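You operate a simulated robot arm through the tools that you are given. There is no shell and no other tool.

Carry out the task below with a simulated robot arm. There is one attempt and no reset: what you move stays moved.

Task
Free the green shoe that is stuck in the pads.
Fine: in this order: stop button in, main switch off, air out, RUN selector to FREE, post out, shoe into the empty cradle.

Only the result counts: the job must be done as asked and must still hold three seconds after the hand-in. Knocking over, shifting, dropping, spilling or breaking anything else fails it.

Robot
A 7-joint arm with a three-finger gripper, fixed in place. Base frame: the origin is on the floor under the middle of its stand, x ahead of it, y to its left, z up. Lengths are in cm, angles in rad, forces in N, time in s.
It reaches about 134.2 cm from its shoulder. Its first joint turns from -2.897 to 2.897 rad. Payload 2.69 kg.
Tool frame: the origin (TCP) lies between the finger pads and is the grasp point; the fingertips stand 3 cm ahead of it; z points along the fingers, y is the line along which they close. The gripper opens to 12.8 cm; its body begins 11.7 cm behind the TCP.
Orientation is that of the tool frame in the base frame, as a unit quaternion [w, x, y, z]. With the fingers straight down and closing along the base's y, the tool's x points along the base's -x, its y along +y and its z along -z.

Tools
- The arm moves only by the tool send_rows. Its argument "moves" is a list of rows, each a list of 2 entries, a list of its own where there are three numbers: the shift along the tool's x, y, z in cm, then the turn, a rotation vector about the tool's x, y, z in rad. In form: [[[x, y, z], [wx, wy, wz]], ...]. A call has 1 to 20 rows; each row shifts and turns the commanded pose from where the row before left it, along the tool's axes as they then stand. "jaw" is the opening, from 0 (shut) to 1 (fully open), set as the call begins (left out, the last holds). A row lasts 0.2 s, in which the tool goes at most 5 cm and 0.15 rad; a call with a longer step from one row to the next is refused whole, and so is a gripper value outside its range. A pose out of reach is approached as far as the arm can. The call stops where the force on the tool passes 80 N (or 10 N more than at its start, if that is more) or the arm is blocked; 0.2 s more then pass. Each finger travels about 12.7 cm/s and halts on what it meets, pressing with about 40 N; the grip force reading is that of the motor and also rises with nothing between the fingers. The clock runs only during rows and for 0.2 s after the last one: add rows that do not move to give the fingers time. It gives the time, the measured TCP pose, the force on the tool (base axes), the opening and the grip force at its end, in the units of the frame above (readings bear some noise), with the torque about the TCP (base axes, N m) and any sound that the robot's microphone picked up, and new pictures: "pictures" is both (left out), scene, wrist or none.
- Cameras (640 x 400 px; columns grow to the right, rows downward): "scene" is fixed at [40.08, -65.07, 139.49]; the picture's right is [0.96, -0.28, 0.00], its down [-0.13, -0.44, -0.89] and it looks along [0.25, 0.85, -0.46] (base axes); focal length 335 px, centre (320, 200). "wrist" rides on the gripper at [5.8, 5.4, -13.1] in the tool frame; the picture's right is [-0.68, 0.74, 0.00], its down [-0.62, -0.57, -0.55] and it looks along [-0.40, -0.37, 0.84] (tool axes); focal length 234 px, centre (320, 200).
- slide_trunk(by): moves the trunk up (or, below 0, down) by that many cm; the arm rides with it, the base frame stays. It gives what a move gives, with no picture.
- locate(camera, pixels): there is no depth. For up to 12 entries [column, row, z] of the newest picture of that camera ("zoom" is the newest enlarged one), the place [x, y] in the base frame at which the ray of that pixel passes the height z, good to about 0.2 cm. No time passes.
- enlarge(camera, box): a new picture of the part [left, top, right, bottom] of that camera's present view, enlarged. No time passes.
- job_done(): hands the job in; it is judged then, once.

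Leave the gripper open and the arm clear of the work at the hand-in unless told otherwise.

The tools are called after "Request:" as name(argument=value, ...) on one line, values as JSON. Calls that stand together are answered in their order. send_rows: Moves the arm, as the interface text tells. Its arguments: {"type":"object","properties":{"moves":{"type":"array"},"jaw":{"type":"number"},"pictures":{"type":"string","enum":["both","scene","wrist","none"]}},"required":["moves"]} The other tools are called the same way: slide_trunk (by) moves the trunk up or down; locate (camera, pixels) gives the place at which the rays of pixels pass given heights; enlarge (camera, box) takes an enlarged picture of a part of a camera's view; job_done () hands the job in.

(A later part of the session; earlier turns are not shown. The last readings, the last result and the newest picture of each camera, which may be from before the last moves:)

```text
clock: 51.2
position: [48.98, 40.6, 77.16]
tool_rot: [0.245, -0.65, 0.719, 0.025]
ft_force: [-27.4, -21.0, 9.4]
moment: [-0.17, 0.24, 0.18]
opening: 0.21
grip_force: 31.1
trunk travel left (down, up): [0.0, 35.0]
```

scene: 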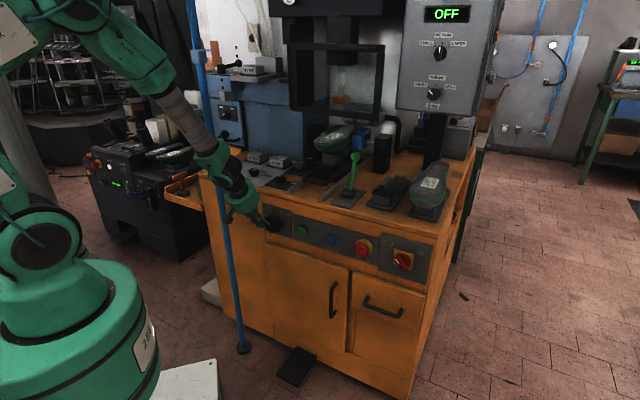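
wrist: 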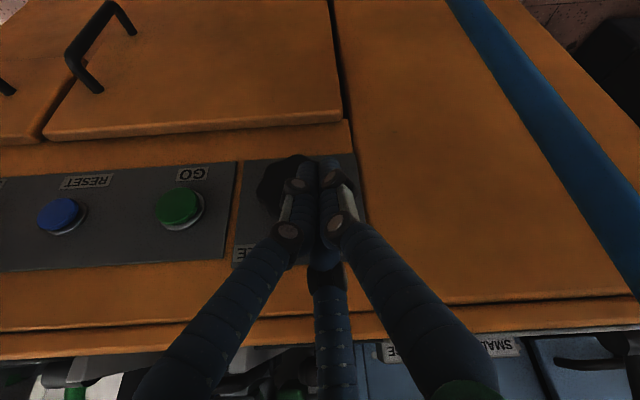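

~35 N normal. Now drag clockwise along the arc (up-right) for the first 36° and look.

Request:
send_rows(moves=[[[0.034, -0.338, -0.349], [0, 0, 0]], [[0.108, -0.376, -0.29], [0, 0, 0]], [[0.176, -0.398, -0.217], [0, 0, 0]], [[0, 0, 0], [0, 0, 0]]])

Request:
enlarge(camera="scene", box=[240, 195, 300, 245])

Request:
enlarge(camera="wrist", box=[220, 80, 420, 220])

```text
clock: 52.2
position: [49.73, 39.79, 78.07]
tool_rot: [0.243, -0.651, 0.719, 0.026]
ft_force: [-40.9, -24.7, -11.4]
moment: [-0.32, 1.12, 0.39]
opening: 0.2
grip_force: 31.3
trunk travel left (down, up): [0.0, 35.0]
```

scene: 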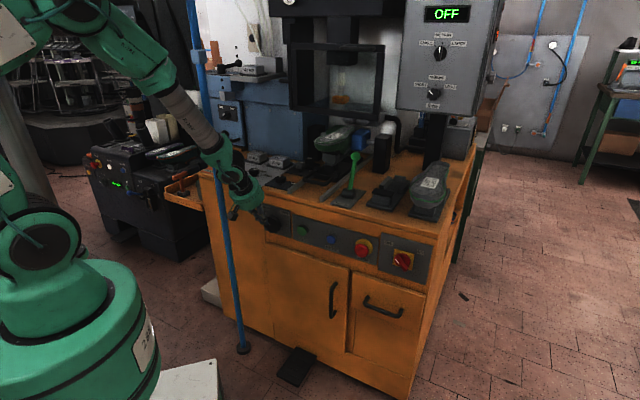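
wrist: 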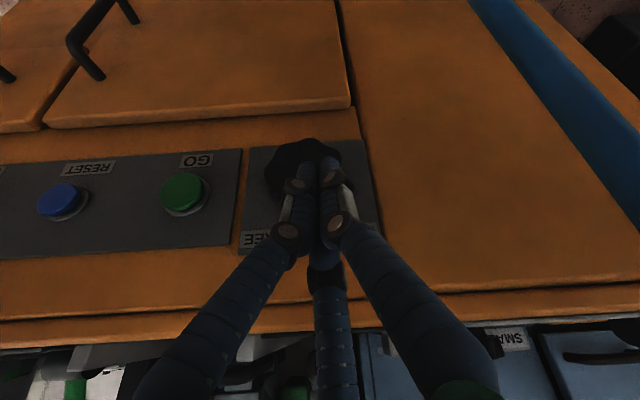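

```text
8.00 times, centred on (270, 220) of scene
```

zoom: 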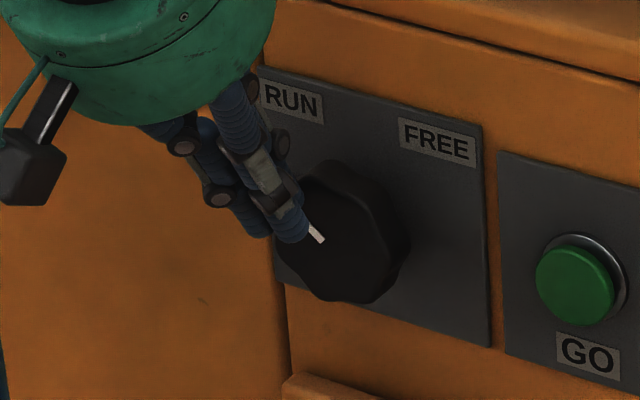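

```text
2.86 times, centred on (320, 150) of wrist
```

zoom: 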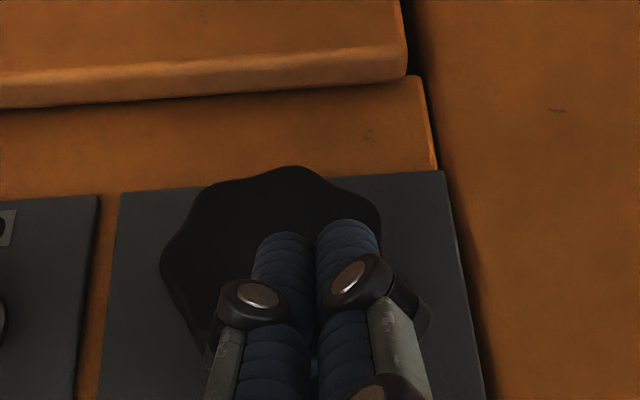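

The mark has rotated clockwise by ~20°. Continue the arc across the top.

Request:
send_rows(moves=[[[0.237, -0.402, -0.136], [0, 0, 0]], [[0.288, -0.39, -0.05], [0, 0, 0]], [[0.326, -0.359, 0.041], [0, 0, 0]], [[0.35, -0.314, 0.128], [0, 0, 0]], [[0, 0, 0], [0, 0, 0]]])

Request:
enlarge(camera="scene", box=[240, 195, 300, 245])

```text
clock: 53.4
position: [51.11, 38.42, 78.1]
tool_rot: [0.244, -0.651, 0.718, 0.026]
ft_force: [-48.7, -28.4, 10.0]
moment: [0.04, 0.89, 0.51]
opening: 0.22
grip_force: 31.0
trunk travel left (down, up): [0.0, 35.0]
```

scene: 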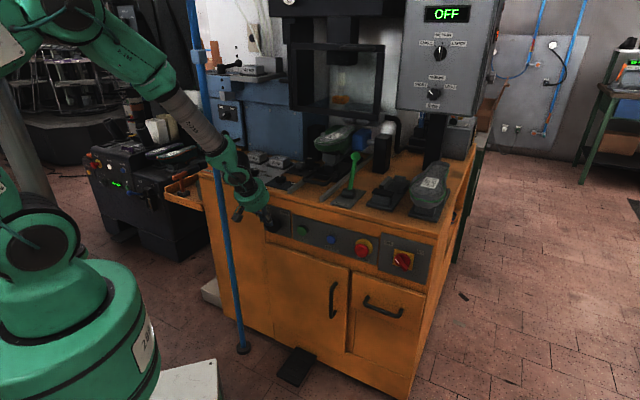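
wrist: 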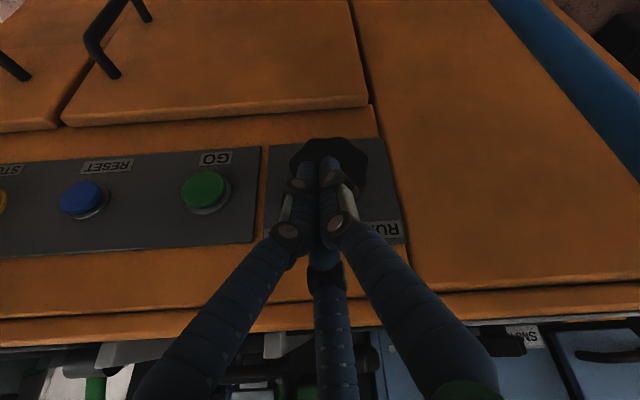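

```text
8.00 times, centred on (270, 220) of scene
```

zoom: 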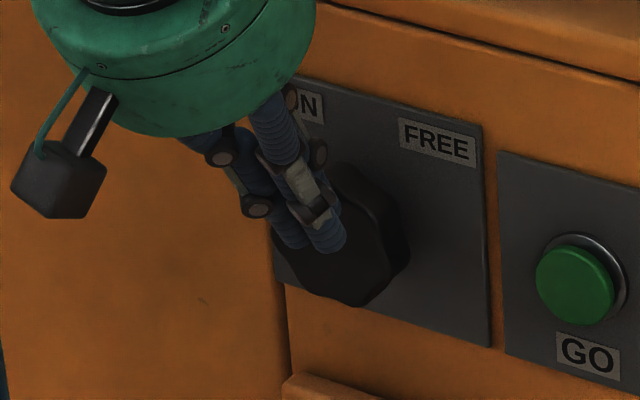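

Continue the arc down the right side (four more steps).

Request:
send_rows(moves=[[[0.358, -0.253, 0.211], [0, 0, 0]], [[0.351, -0.183, 0.283], [0, 0, 0]], [[0.33, -0.105, 0.344], [0, 0, 0]], [[0.292, -0.021, 0.39], [0, 0, 0]], [[0, 0, 0], [0, 0, 0]]])

Request:
enlarge(camera="scene", box=[240, 195, 300, 245])

```text
clock: 54.6
position: [51.95, 37.65, 76.88]
tool_rot: [0.246, -0.65, 0.719, 0.024]
ft_force: [-44.0, -37.8, 19.0]
moment: [0.06, 0.63, 0.21]
opening: 0.22
grip_force: 31.4
trunk travel left (down, up): [0.0, 35.0]
```

scene: 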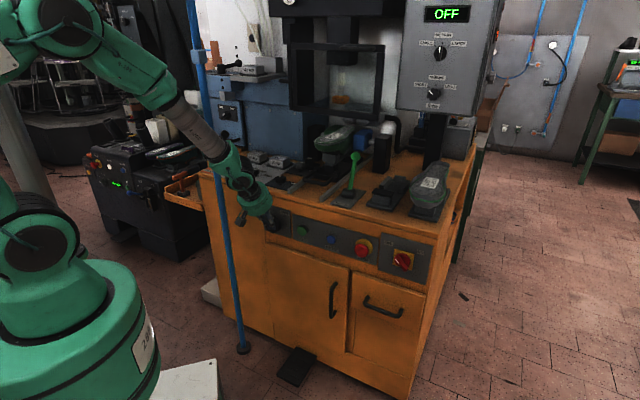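
wrist: 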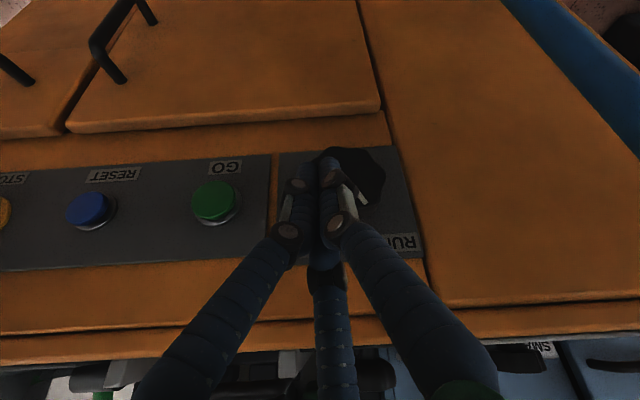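

```text
8.00 times, centred on (270, 220) of scene
```

zoom: 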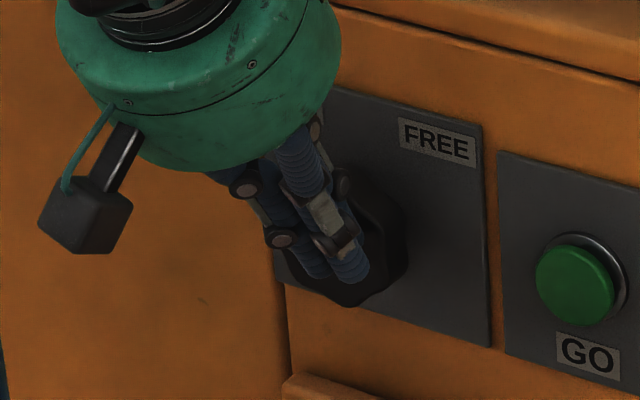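

A white mark shows near wrist (358,197). Retreat along the normal and inspect.

Request:
send_rows(moves=[[[0.677, 0.561, -0.477], [0, 0, 0]], [[1.354, 1.122, -0.953], [0, 0, 0]], [[1.354, 1.122, -0.953], [0, 0, 0]], [[0, 0, 0], [0, 0, 0]]])

Request:
enlarge(camera="scene", box=[240, 195, 300, 245])

Request:
enlarge(camera="wrist", box=[220, 80, 420, 220])

```text
clock: 55.6
position: [48.73, 34.13, 76.65]
tool_rot: [0.245, -0.651, 0.718, 0.024]
ft_force: [-0.1, -0.1, 0.8]
moment: [0.01, -0.01, -0.01]
opening: 0.21
grip_force: 31.8
trunk travel left (down, up): [0.0, 35.0]
```

scene: 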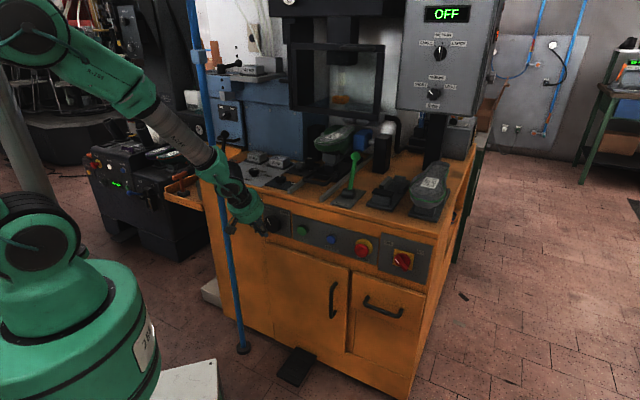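
wrist: 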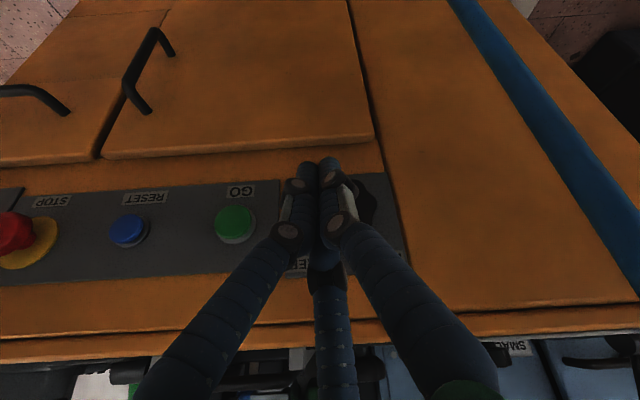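

```text
8.00 times, centred on (270, 220) of scene
```

zoom: 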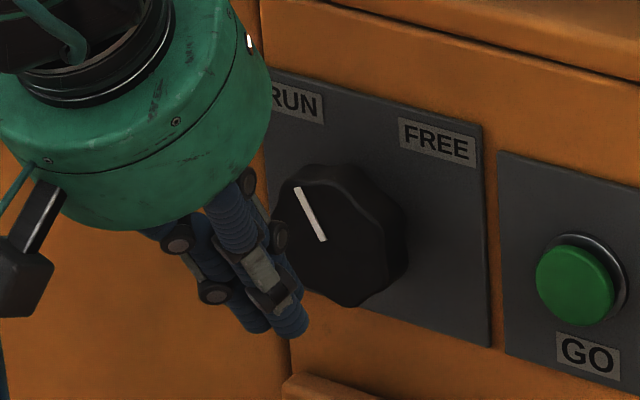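

```text
2.86 times, centred on (320, 150) of wrist
```

zoom: 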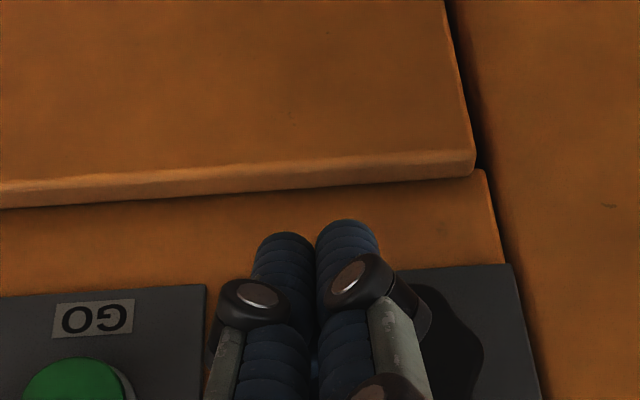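

The mark has turned only ~27° (now ~115°, it holds where left); the contact was nearer the centre than planned. I repeat the stroke about 1 cm higher so the drive radius is larger. First reposition to the upper-left and approach.

Request:
send_rows(moves=[[[-1.737, 1.585, -0.604], [0, 0, 0]], [[-1.737, 1.585, -0.604], [0, 0, 0]], [[-1.252, -1.038, 0.882], [0, 0, 0]], [[-1.252, -1.038, 0.882], [0, 0, 0]], [[-0.203, -0.168, 0.143], [0, 0, 0]], [[-0.203, -0.168, 0.143], [0, 0, 0]], [[-0.203, -0.168, 0.143], [0, 0, 0]], [[0, 0, 0], [0, 0, 0]]])

Request:
enlarge(camera="scene", box=[240, 195, 300, 245])

Request:
enlarge(camera="wrist", box=[220, 80, 420, 220])

```text
clock: 57.4
position: [48.59, 40.77, 78.26]
tool_rot: [0.245, -0.65, 0.719, 0.024]
ft_force: [0.2, -0.4, -0.9]
moment: [-0.01, -0.03, 0.0]
opening: 0.2
grip_force: 30.8
trunk travel left (down, up): [0.0, 35.0]
```

scene: 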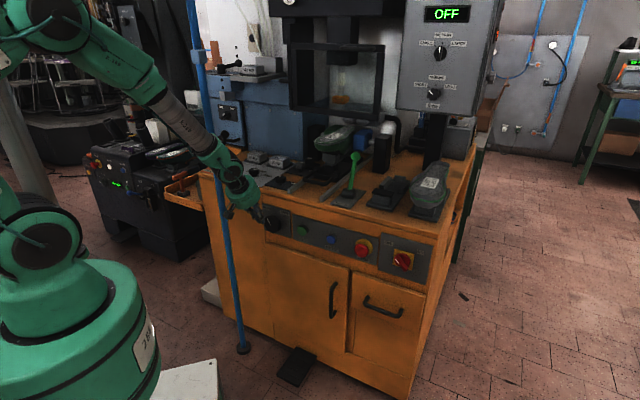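
wrist: 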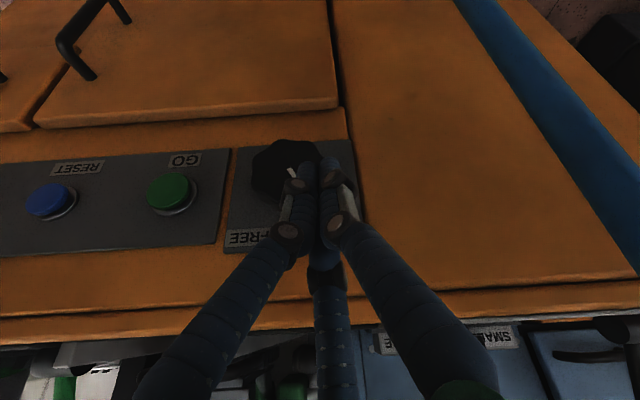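

```text
8.00 times, centred on (270, 220) of scene
```

zoom: 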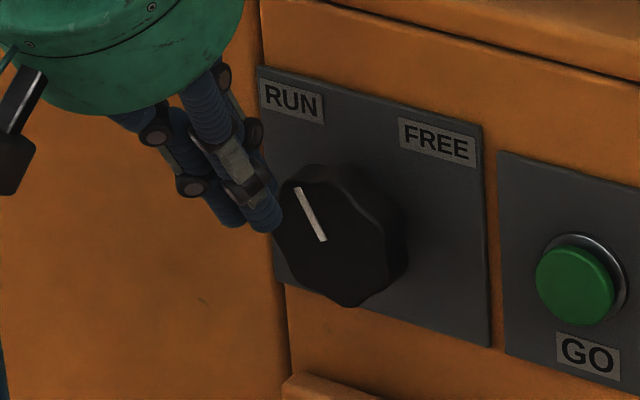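

```text
2.86 times, centred on (320, 150) of wrist
```

zoom: 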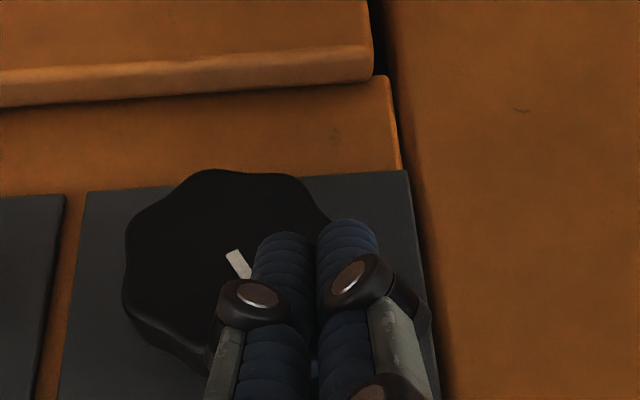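

No contact yet at the same depth. Press in 0.15 cm steps.

Request:
send_rows(moves=[[[-0.102, -0.084, 0.071], [0, 0, 0]], [[-0.102, -0.084, 0.071], [0, 0, 0]], [[0, 0, 0], [0, 0, 0]]], pictures="none")

```text
clock: 58.2
position: [48.78, 40.97, 78.15]
tool_rot: [0.245, -0.65, 0.719, 0.025]
ft_force: [0.1, 0.7, -0.4]
moment: [-0.02, 0.01, 0.0]
opening: 0.21
grip_force: 31.5
trunk travel left (down, up): [0.0, 35.0]
```

No contact: I'm just off the rim. Shift 0.8 cm right and press again.

Request:
send_rows(moves=[[[0.339, 0.281, -0.238], [0, 0, 0]], [[0.502, -0.622, -0.019], [0, 0, 0]], [[-0.237, -0.196, 0.167], [0, 0, 0]], [[-0.068, -0.056, 0.048], [0, 0, 0]], [[0, 0, 0], [0, 0, 0]]], pictures="none")

```text
clock: 59.4
position: [49.26, 40.27, 78.12]
tool_rot: [0.244, -0.65, 0.719, 0.026]
ft_force: [-5.5, -7.1, 1.4]
moment: [-0.12, -0.03, -0.01]
opening: 0.19
grip_force: 31.5
trunk travel left (down, up): [0.0, 35.0]
```

Contact again (~9 N). Press 0.25 cm more.

Request:
send_rows(moves=[[[-0.102, -0.084, 0.071], [0, 0, 0]], [[-0.068, -0.056, 0.048], [0, 0, 0]], [[0, 0, 0], [0, 0, 0]]], pictures="none")

```text
clock: 60.2
position: [49.15, 40.3, 78.12]
tool_rot: [0.244, -0.651, 0.718, 0.025]
ft_force: [-39.6, -26.0, 17.0]
moment: [-0.13, 0.27, 0.36]
opening: 0.17
grip_force: 31.5
trunk travel left (down, up): [0.0, 35.0]
```

~50 N now. Sweep the arc clockwise at the larger radius.

Request:
send_rows(moves=[[[0.034, -0.36, -0.375], [0, 0, 0]], [[0.113, -0.401, -0.311], [0, 0, 0]], [[0.187, -0.425, -0.235], [0, 0, 0]], [[0.252, -0.431, -0.148], [0, 0, 0]], [[0.307, -0.417, -0.054], [0, 0, 0]]])

Request:
enlarge(camera="scene", box=[240, 195, 300, 245])

Request:
enlarge(camera="wrist", box=[220, 80, 420, 220])

```text
clock: 61.4
position: [51.14, 38.99, 79.39]
tool_rot: [0.246, -0.65, 0.718, 0.024]
ft_force: [-0.3, 0.0, 0.6]
moment: [0.02, 0.02, -0.02]
opening: 0.23
grip_force: 31.2
trunk travel left (down, up): [0.0, 35.0]
```

scene: 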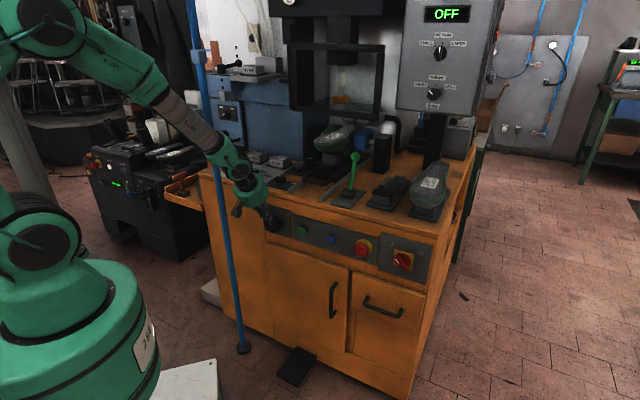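
wrist: 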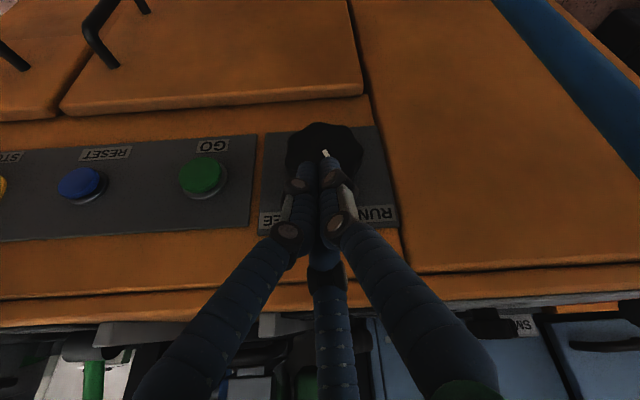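

```text
8.00 times, centred on (270, 220) of scene
```

zoom: 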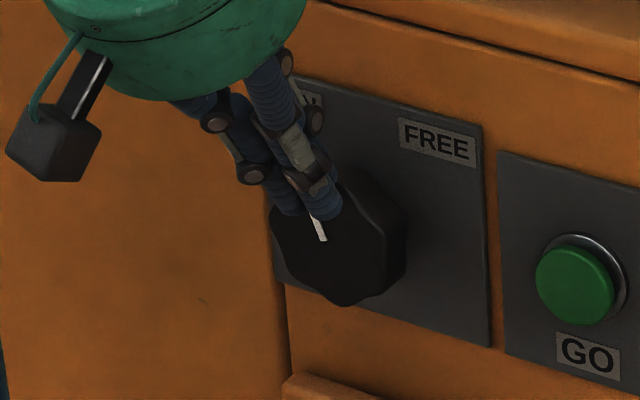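

```text
2.86 times, centred on (320, 150) of wrist
```

zoom: 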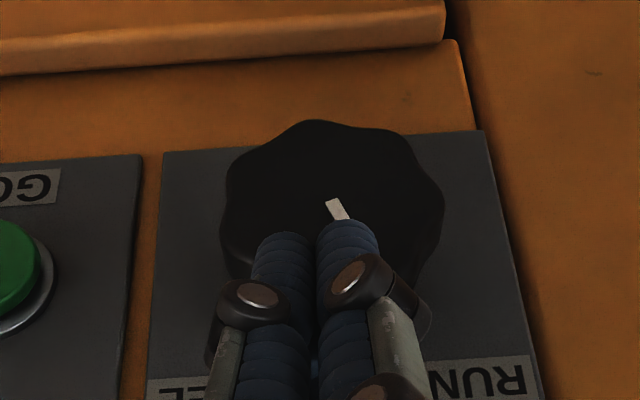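

The fingers slid off above the rim; the mark is still at ~115°. A real three-finger grip will be better: back off, twist the tool so one finger faces outward and the other two straddle the knob left/right. Retreat first, then twist −0.89 rad.

Request:
send_rows(moves=[[[0.677, 0.561, -0.477], [0, 0, 0]], [[2.031, 1.683, -1.43], [0, 0, 0]], [[2.031, 1.683, -1.43], [0, 0, 0]], [[0, 0, 0], [0, 0, -0.148]], [[0, 0, 0], [0, 0, -0.148]], [[0, 0, 0], [0, 0, -0.148]], [[0, 0, 0], [0, 0, -0.148]], [[0, 0, 0], [0, 0, -0.148]], [[0, 0, 0], [0, 0, -0.148]], [[0, 0, 0], [0, 0, 0]]], jaw=0.62)

Request:
enlarge(camera="scene", box=[220, 180, 310, 245])

```text
clock: 63.6
position: [46.01, 34.07, 79.4]
tool_rot: [-0.232, 0.896, -0.369, 0.082]
ft_force: [0.3, 0.8, -0.8]
moment: [-0.02, 0.0, 0.04]
opening: 7.93
grip_force: 0.1
trunk travel left (down, up): [0.0, 35.0]
```

scene: 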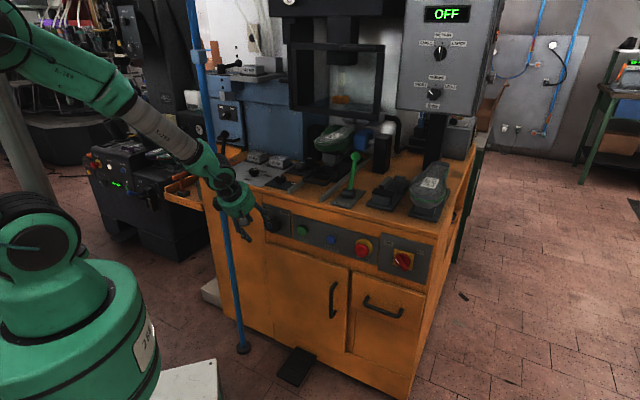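
wrist: 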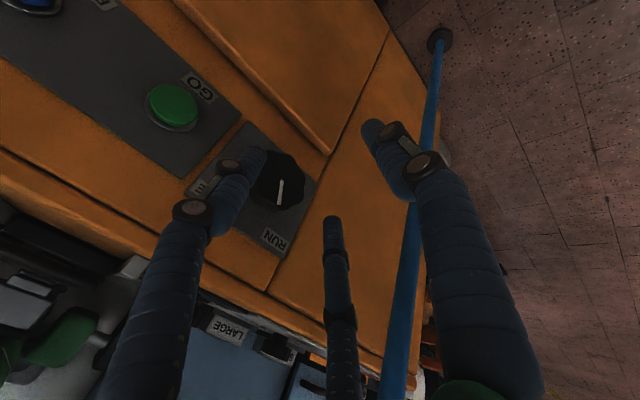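

```text
6.15 times, centred on (265, 212) of scene
```

zoom: 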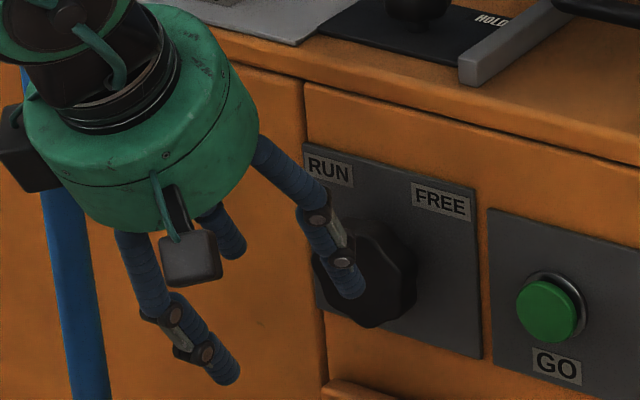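

The twist worked; finger tips measured at radius ≈4.9 (opening 7.9). I'll open to 0.8, lower to z≈74.8 in front of the knob, and look before advancing.

Request:
send_rows(moves=[[[-0.213, 0.92, 2.12], [0, 0, 0]], [[-0.213, 0.92, 2.12], [0, 0, 0]], [[0, 0, 0], [0, 0, 0]]], jaw=0.8)

Request:
enlarge(camera="wrist", box=[160, 60, 460, 260])

Request:
enlarge(camera="scene", box=[220, 180, 310, 245])

```text
clock: 64.4
position: [46.06, 34.83, 74.79]
tool_rot: [-0.232, 0.896, -0.37, 0.083]
ft_force: [0.3, 0.5, 1.0]
moment: [-0.02, 0.0, 0.04]
opening: 10.23
grip_force: 0.1
trunk travel left (down, up): [0.0, 35.0]
```

scene: 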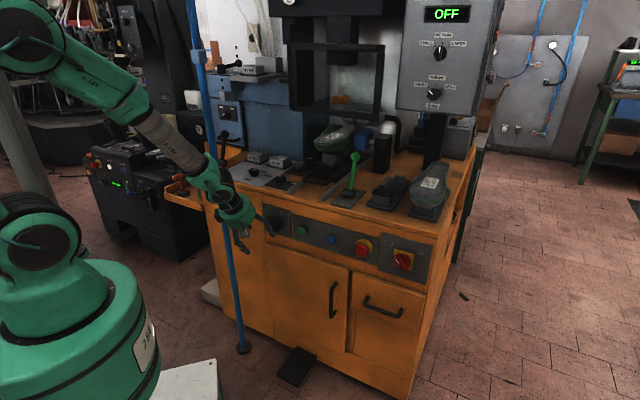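
wrist: 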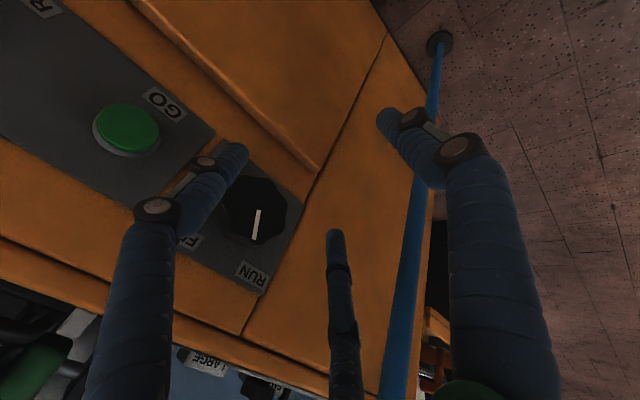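

```text
2.00 times, centred on (310, 160) of wrist
```

zoom: 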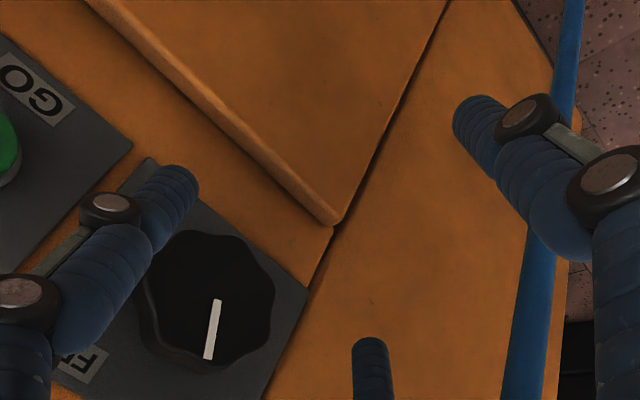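

```text
6.15 times, centred on (265, 212) of scene
```

zoom: 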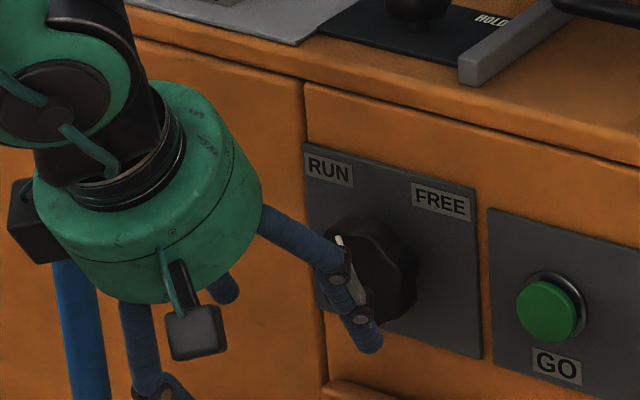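

Now TCP is aligned (u 7.9, z 74.8). Advance 5 cm along the normal and look.

Request:
send_rows(moves=[[[0.027, -2.195, 1.19], [0, 0, 0]], [[0.027, -2.195, 1.19], [0, 0, 0]], [[0, 0, 0], [0, 0, 0]]])

Request:
enlarge(camera="wrist", box=[160, 60, 460, 260])

Request:
enlarge(camera="scene", box=[220, 180, 310, 245])

```text
clock: 65.2
position: [49.76, 38.27, 74.5]
tool_rot: [-0.232, 0.896, -0.37, 0.082]
ft_force: [0.2, -0.2, -0.8]
moment: [0.0, 0.02, 0.03]
opening: 10.22
grip_force: 0.0
trunk travel left (down, up): [0.0, 35.0]
```

scene: 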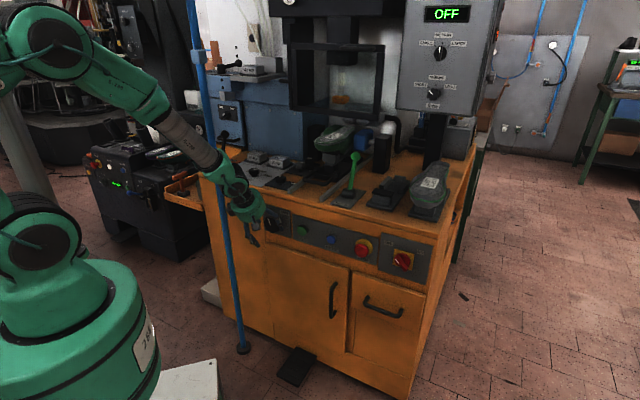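
wrist: 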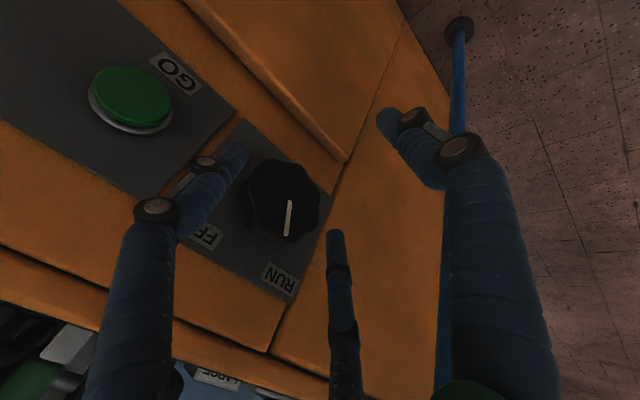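

```text
2.00 times, centred on (310, 160) of wrist
```

zoom: 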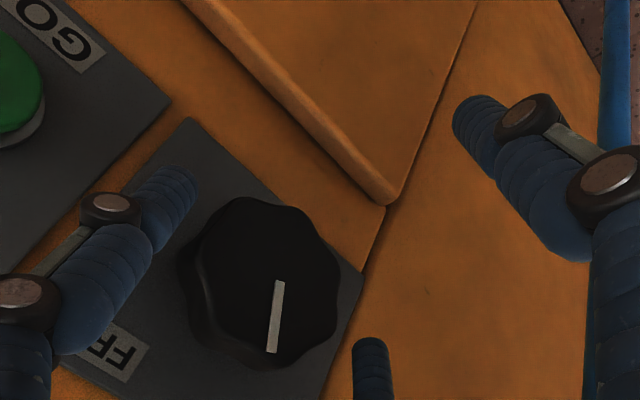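

```text
6.15 times, centred on (265, 212) of scene
```

zoom: 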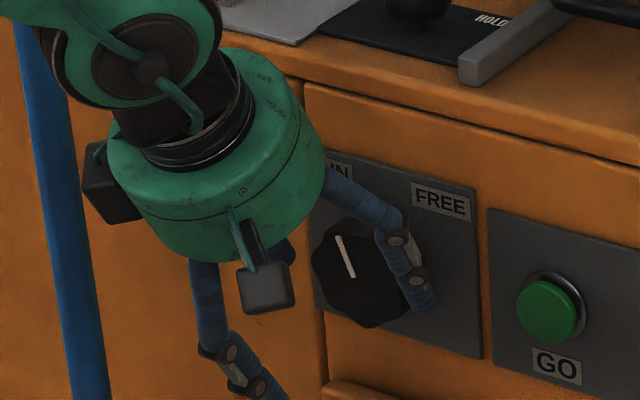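

The knob lies between the right finger B (zoom (175,185)) and left finger C (370,355). Advance 2.3 cm more.

Request:
send_rows(moves=[[[0.013, -1.01, 0.547], [0, 0, 0]], [[0.013, -1.01, 0.547], [0, 0, 0]], [[0, 0, 0], [0, 0, 0]]])

Request:
enlarge(camera="wrist", box=[160, 60, 460, 260])

Request:
enlarge(camera="scene", box=[220, 180, 310, 245])

```text
clock: 66.0
position: [51.28, 39.98, 74.59]
tool_rot: [-0.232, 0.896, -0.37, 0.083]
ft_force: [-0.2, -1.0, 0.3]
moment: [-0.01, 0.01, 0.01]
opening: 10.24
grip_force: 0.0
trunk travel left (down, up): [0.0, 35.0]
```

scene: 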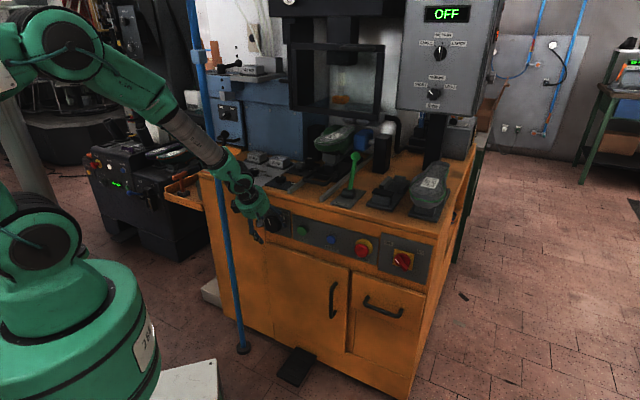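
wrist: 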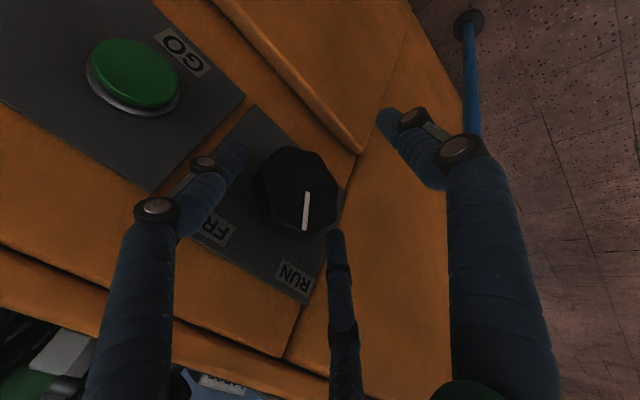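

```text
2.00 times, centred on (310, 160) of wrist
```

zoom: 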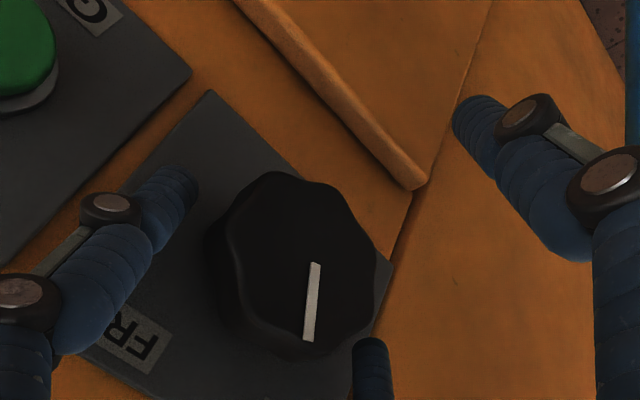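

```text
6.15 times, centred on (265, 212) of scene
```

zoom: 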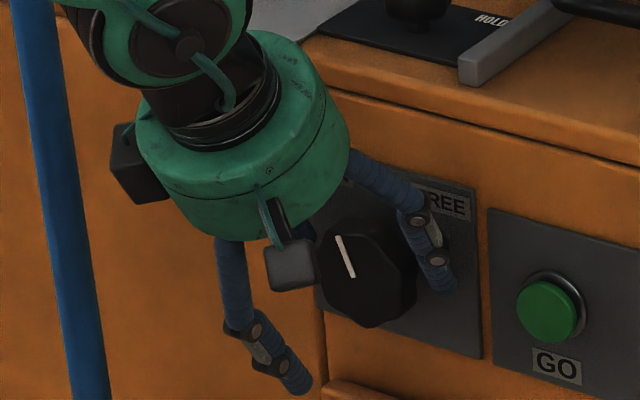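

B is right of the knob and C at its left. Close the fingers to 0.35 so B and C clamp the knob's sides.

Request:
send_rows(moves=[[[0, 0, 0], [0, 0, 0]], [[0, 0, 0], [0, 0, 0]], [[0, 0, 0], [0, 0, 0]], [[0, 0, 0], [0, 0, 0]]], jaw=0.35)

Request:
enlarge(camera="wrist", box=[160, 60, 460, 260])

Request:
enlarge(camera="scene", box=[220, 180, 310, 245])

```text
clock: 67.0
position: [51.38, 39.82, 74.82]
tool_rot: [-0.233, 0.895, -0.37, 0.084]
ft_force: [29.2, -23.5, 0.5]
moment: [-0.14, -0.26, -1.23]
opening: 7.73
grip_force: 24.7
trunk travel left (down, up): [0.0, 35.0]
```

scene: 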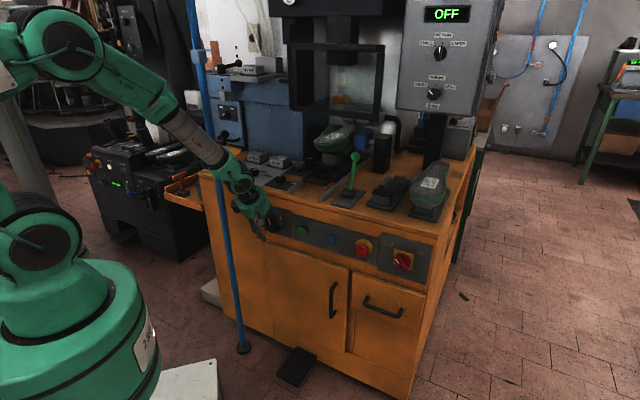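
wrist: 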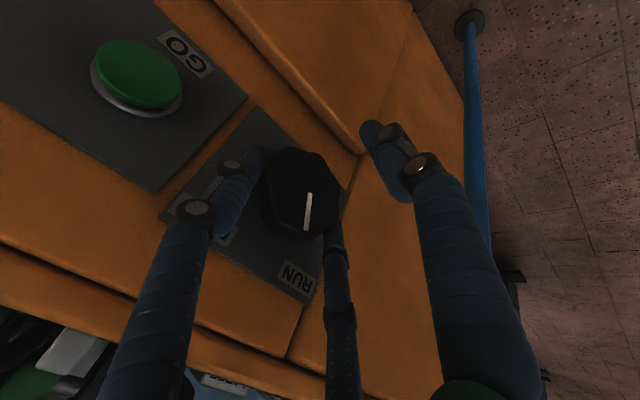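

```text
2.00 times, centred on (310, 160) of wrist
```

zoom: 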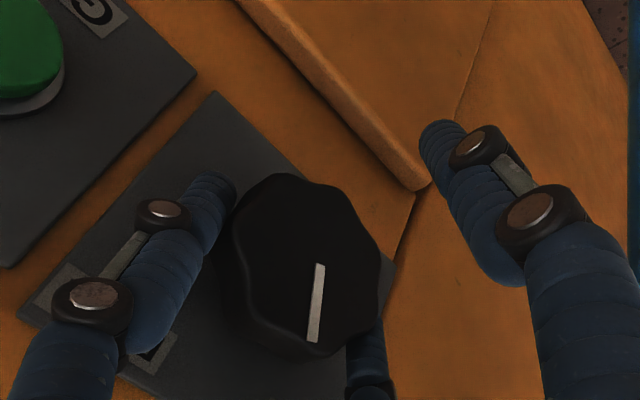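

```text
6.15 times, centred on (265, 212) of scene
```

zoom: 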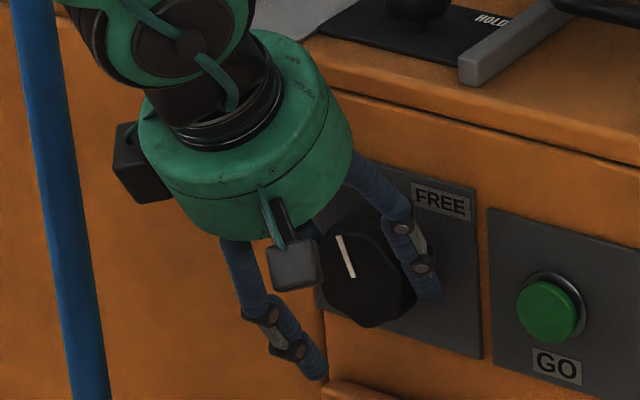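

Force on the tool is +37 N to the right: finger B presses, C not yet. Shift the tool 0.35 cm right to balance the grip.

Request:
send_rows(moves=[[[0.2, 0, 0], [0, 0, 0]], [[0.15, 0, 0], [0, 0, 0]], [[0, 0, 0], [0, 0, 0]], [[0, 0, 0], [0, 0, 0]]], pictures="none")

```text
clock: 68.0
position: [51.44, 39.8, 74.64]
tool_rot: [-0.232, 0.896, -0.369, 0.082]
ft_force: [-4.4, 20.2, -1.4]
moment: [0.07, 0.1, 0.5]
opening: 7.7
grip_force: 24.3
trunk travel left (down, up): [0.0, 35.0]
```

Both sides clamp now. Turn about the face normal clockwise: 4 rows of 0.1 rad, tool rotation axis (0,−0.878,0.476).

Request:
send_rows(moves=[[[0.05, 0, 0.02], [0.001, -0.0878, 0.0476]], [[0.05, 0, 0.02], [0.001, -0.0878, 0.0476]], [[0.05, 0, 0.02], [0.001, -0.0878, 0.0476]], [[0.05, 0, 0.02], [0.001, -0.0878, 0.0476]], [[0, 0, 0], [0, 0, 0]]])

Request:
enlarge(camera="wrist", box=[160, 60, 460, 260])

Request:
enlarge(camera="scene", box=[220, 180, 310, 245])

```text
clock: 69.2
position: [51.45, 39.57, 74.67]
tool_rot: [-0.302, 0.857, -0.406, -0.096]
ft_force: [-3.1, 18.1, 5.2]
moment: [0.33, -0.16, 0.35]
opening: 7.7
grip_force: 23.6
trunk travel left (down, up): [0.0, 35.0]
```

scene: 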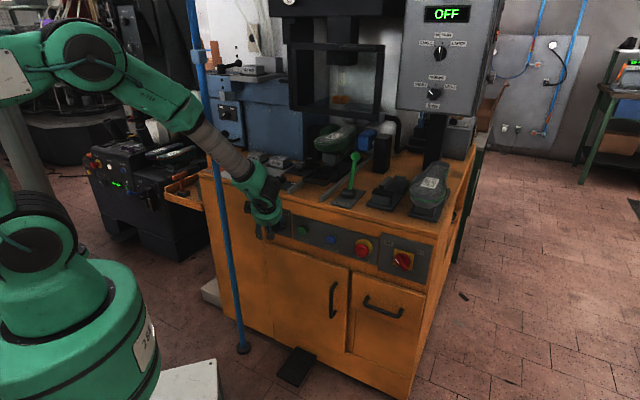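
wrist: 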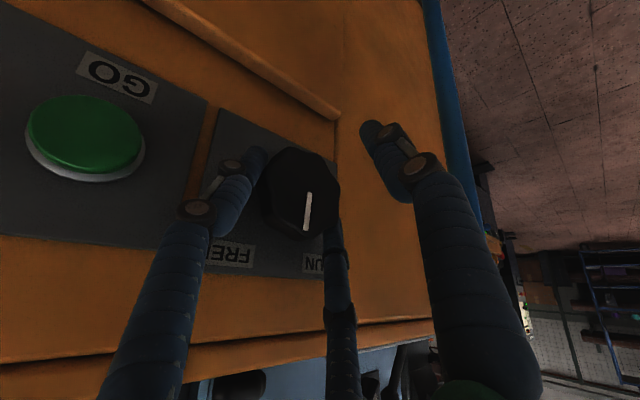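

```text
2.00 times, centred on (310, 160) of wrist
```

zoom: 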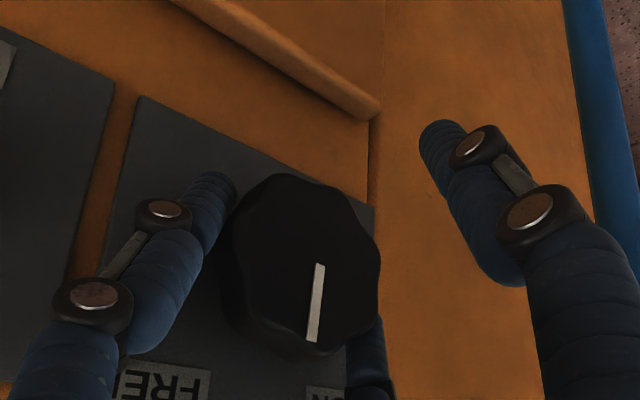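

```text
6.15 times, centred on (265, 212) of scene
```

zoom: 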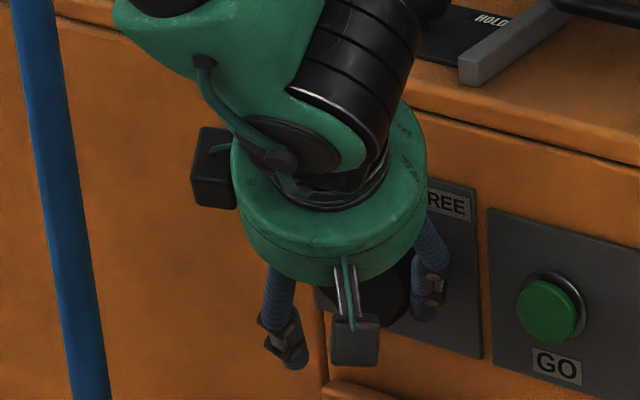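

The knob turns with the gripper (mark fixed relative to the fingers): ~23° more. Continue 4 more rows.

Request:
send_rows(moves=[[[0.05, 0, 0.02], [0.001, -0.0878, 0.0476]], [[0.05, 0, 0.02], [0.001, -0.0878, 0.0476]], [[0.05, 0, 0.02], [0.001, -0.0878, 0.0476]], [[0.05, 0, 0.02], [0.001, -0.0878, 0.0476]], [[0, 0, 0], [0, 0, 0]]])

Request:
enlarge(camera="wrist", box=[160, 60, 460, 260])

```text
clock: 70.4
position: [51.72, 39.34, 74.49]
tool_rot: [-0.36, 0.784, -0.427, -0.271]
ft_force: [-5.0, 4.2, 7.0]
moment: [0.21, -0.12, 0.31]
opening: 7.7
grip_force: 24.1
trunk travel left (down, up): [0.0, 35.0]
```

scene: 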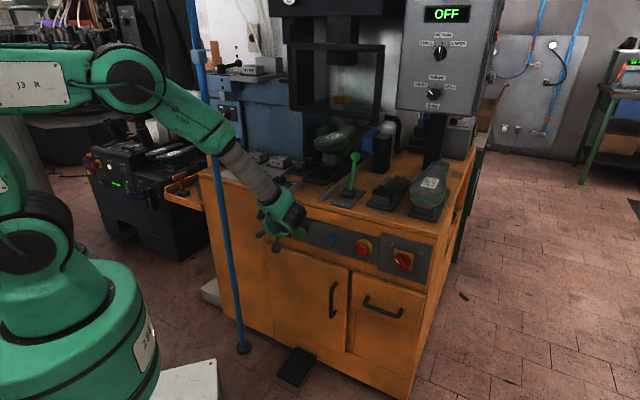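
wrist: 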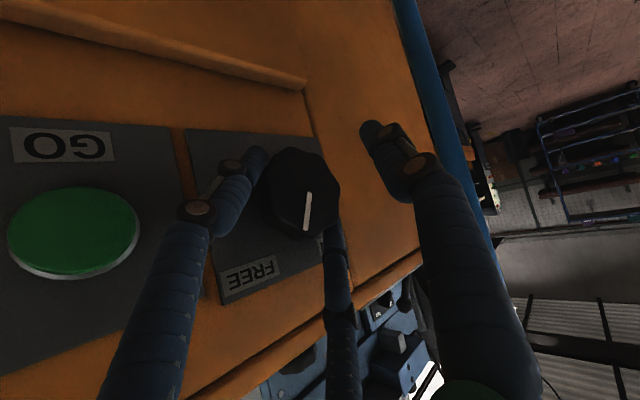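

```text
2.00 times, centred on (310, 160) of wrist
```

zoom: 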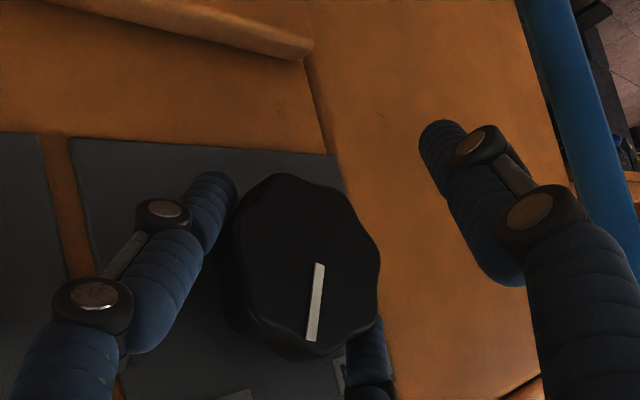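

Mark now ~69°, FREE label is ~25–30° further. Continue 5 rows of 0.1.

Request:
send_rows(moves=[[[0.03, 0, 0.02], [0.001, -0.0878, 0.0476]], [[0.03, 0, 0.02], [0.001, -0.0878, 0.0476]], [[0.03, 0, 0.02], [0.001, -0.0878, 0.0476]], [[0.03, 0, 0.02], [0.001, -0.0878, 0.0476]], [[0, 0, 0], [0, 0, 0]]])

Request:
enlarge(camera="wrist", box=[160, 60, 460, 260])

```text
clock: 71.6
position: [51.7, 39.4, 74.26]
tool_rot: [-0.401, 0.68, -0.432, -0.436]
ft_force: [6.8, -9.3, -26.1]
moment: [-0.78, 0.53, -0.5]
opening: 7.69
grip_force: 23.7
trunk travel left (down, up): [0.0, 35.0]
```

scene: 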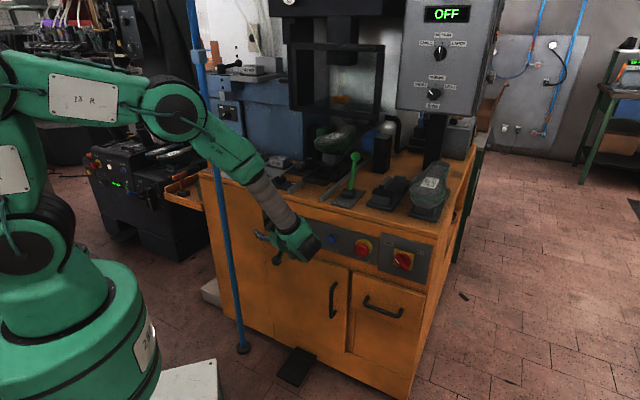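
wrist: 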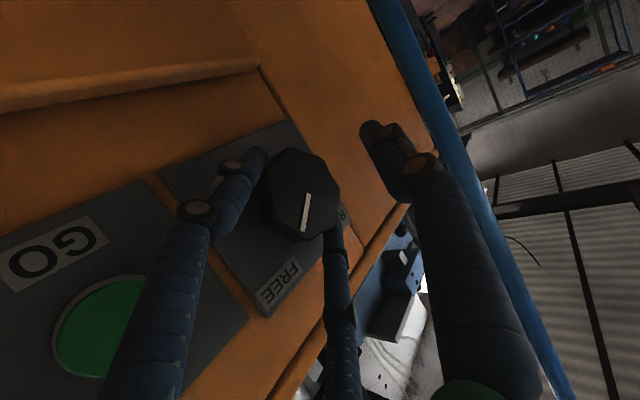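

```text
2.00 times, centred on (310, 160) of wrist
```

zoom: 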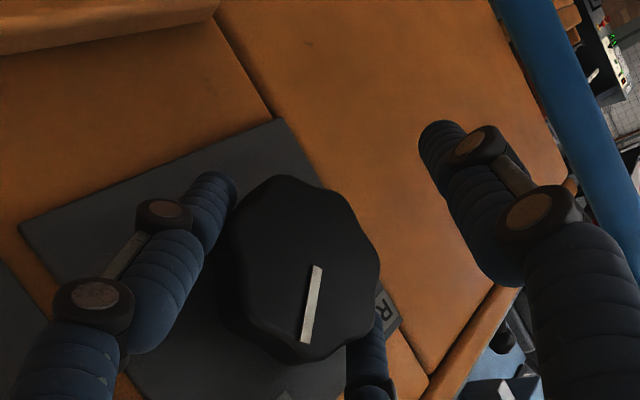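

The mark points at FREE and torque is building (end stop). In the scene the blue pad seems to have moved; zoom to confirm.

Request:
enlarge(camera="scene", box=[300, 110, 400, 180])

Request:
enlarge(camera="scene", box=[220, 180, 340, 270])

```text
5.71 times, centred on (350, 145) of scene
```

zoom: 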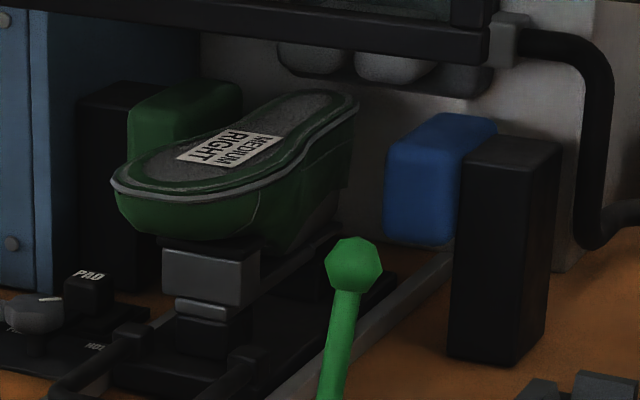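

```text
4.44 times, centred on (280, 225) of scene
```

zoom: 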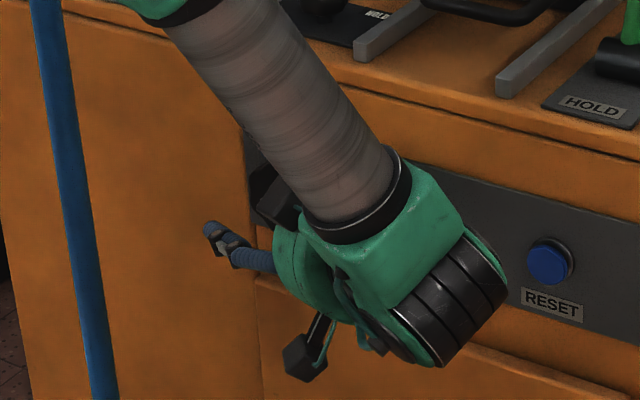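

Pads have opened — the shoe is free. Open the fingers and retreat straight back along the normal.

Request:
send_rows(moves=[[[0, 0, 0], [0, 0, 0]], [[0, 0, 0], [0, 0, 0]], [[0, 0, 0], [0, 0, 0]], [[-0.01, 0.878, -0.476], [0, 0, 0]], [[-0.02, 1.756, -0.952], [0, 0, 0]], [[-0.03, 2.634, -1.428], [0, 0, 0]], [[-0.03, 2.634, -1.428], [0, 0, 0]], [[0, 0, 0], [0, 0, 0]]], jaw=0.8)

Request:
enlarge(camera="wrist", box=[160, 60, 460, 260])

Request:
enlarge(camera="scene", box=[220, 110, 400, 240])

```text
clock: 73.4
position: [45.29, 33.29, 74.26]
tool_rot: [-0.402, 0.68, -0.431, -0.436]
ft_force: [0.7, -0.8, 0.4]
moment: [0.05, 0.04, 0.01]
opening: 10.23
grip_force: 0.1
trunk travel left (down, up): [0.0, 35.0]
```

scene: 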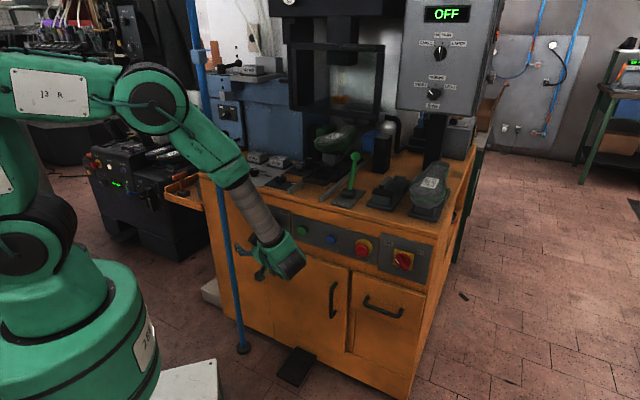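
wrist: 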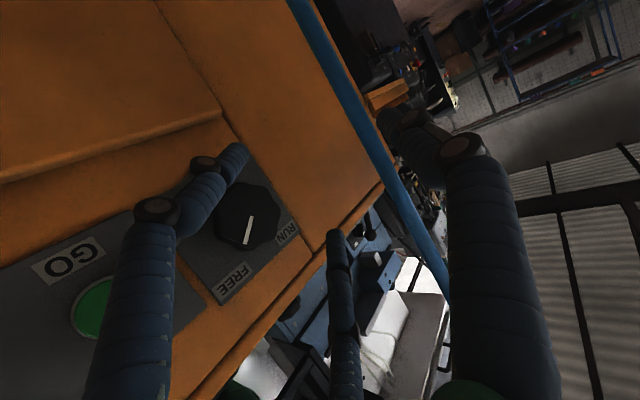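

```text
2.00 times, centred on (310, 160) of wrist
```

zoom: 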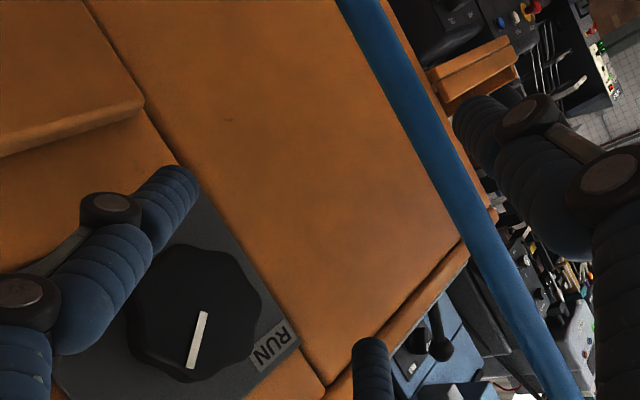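

```text
3.08 times, centred on (310, 175) of scene
```

zoom: 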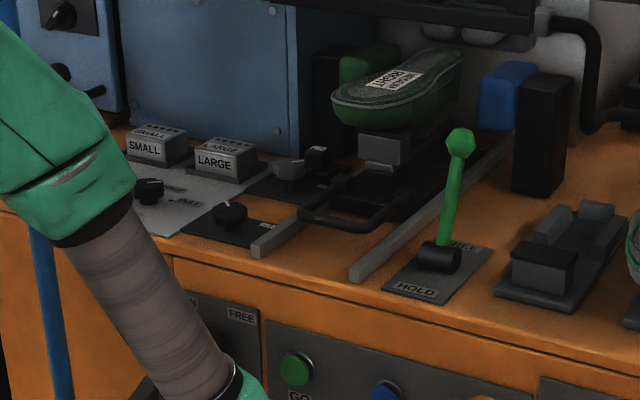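

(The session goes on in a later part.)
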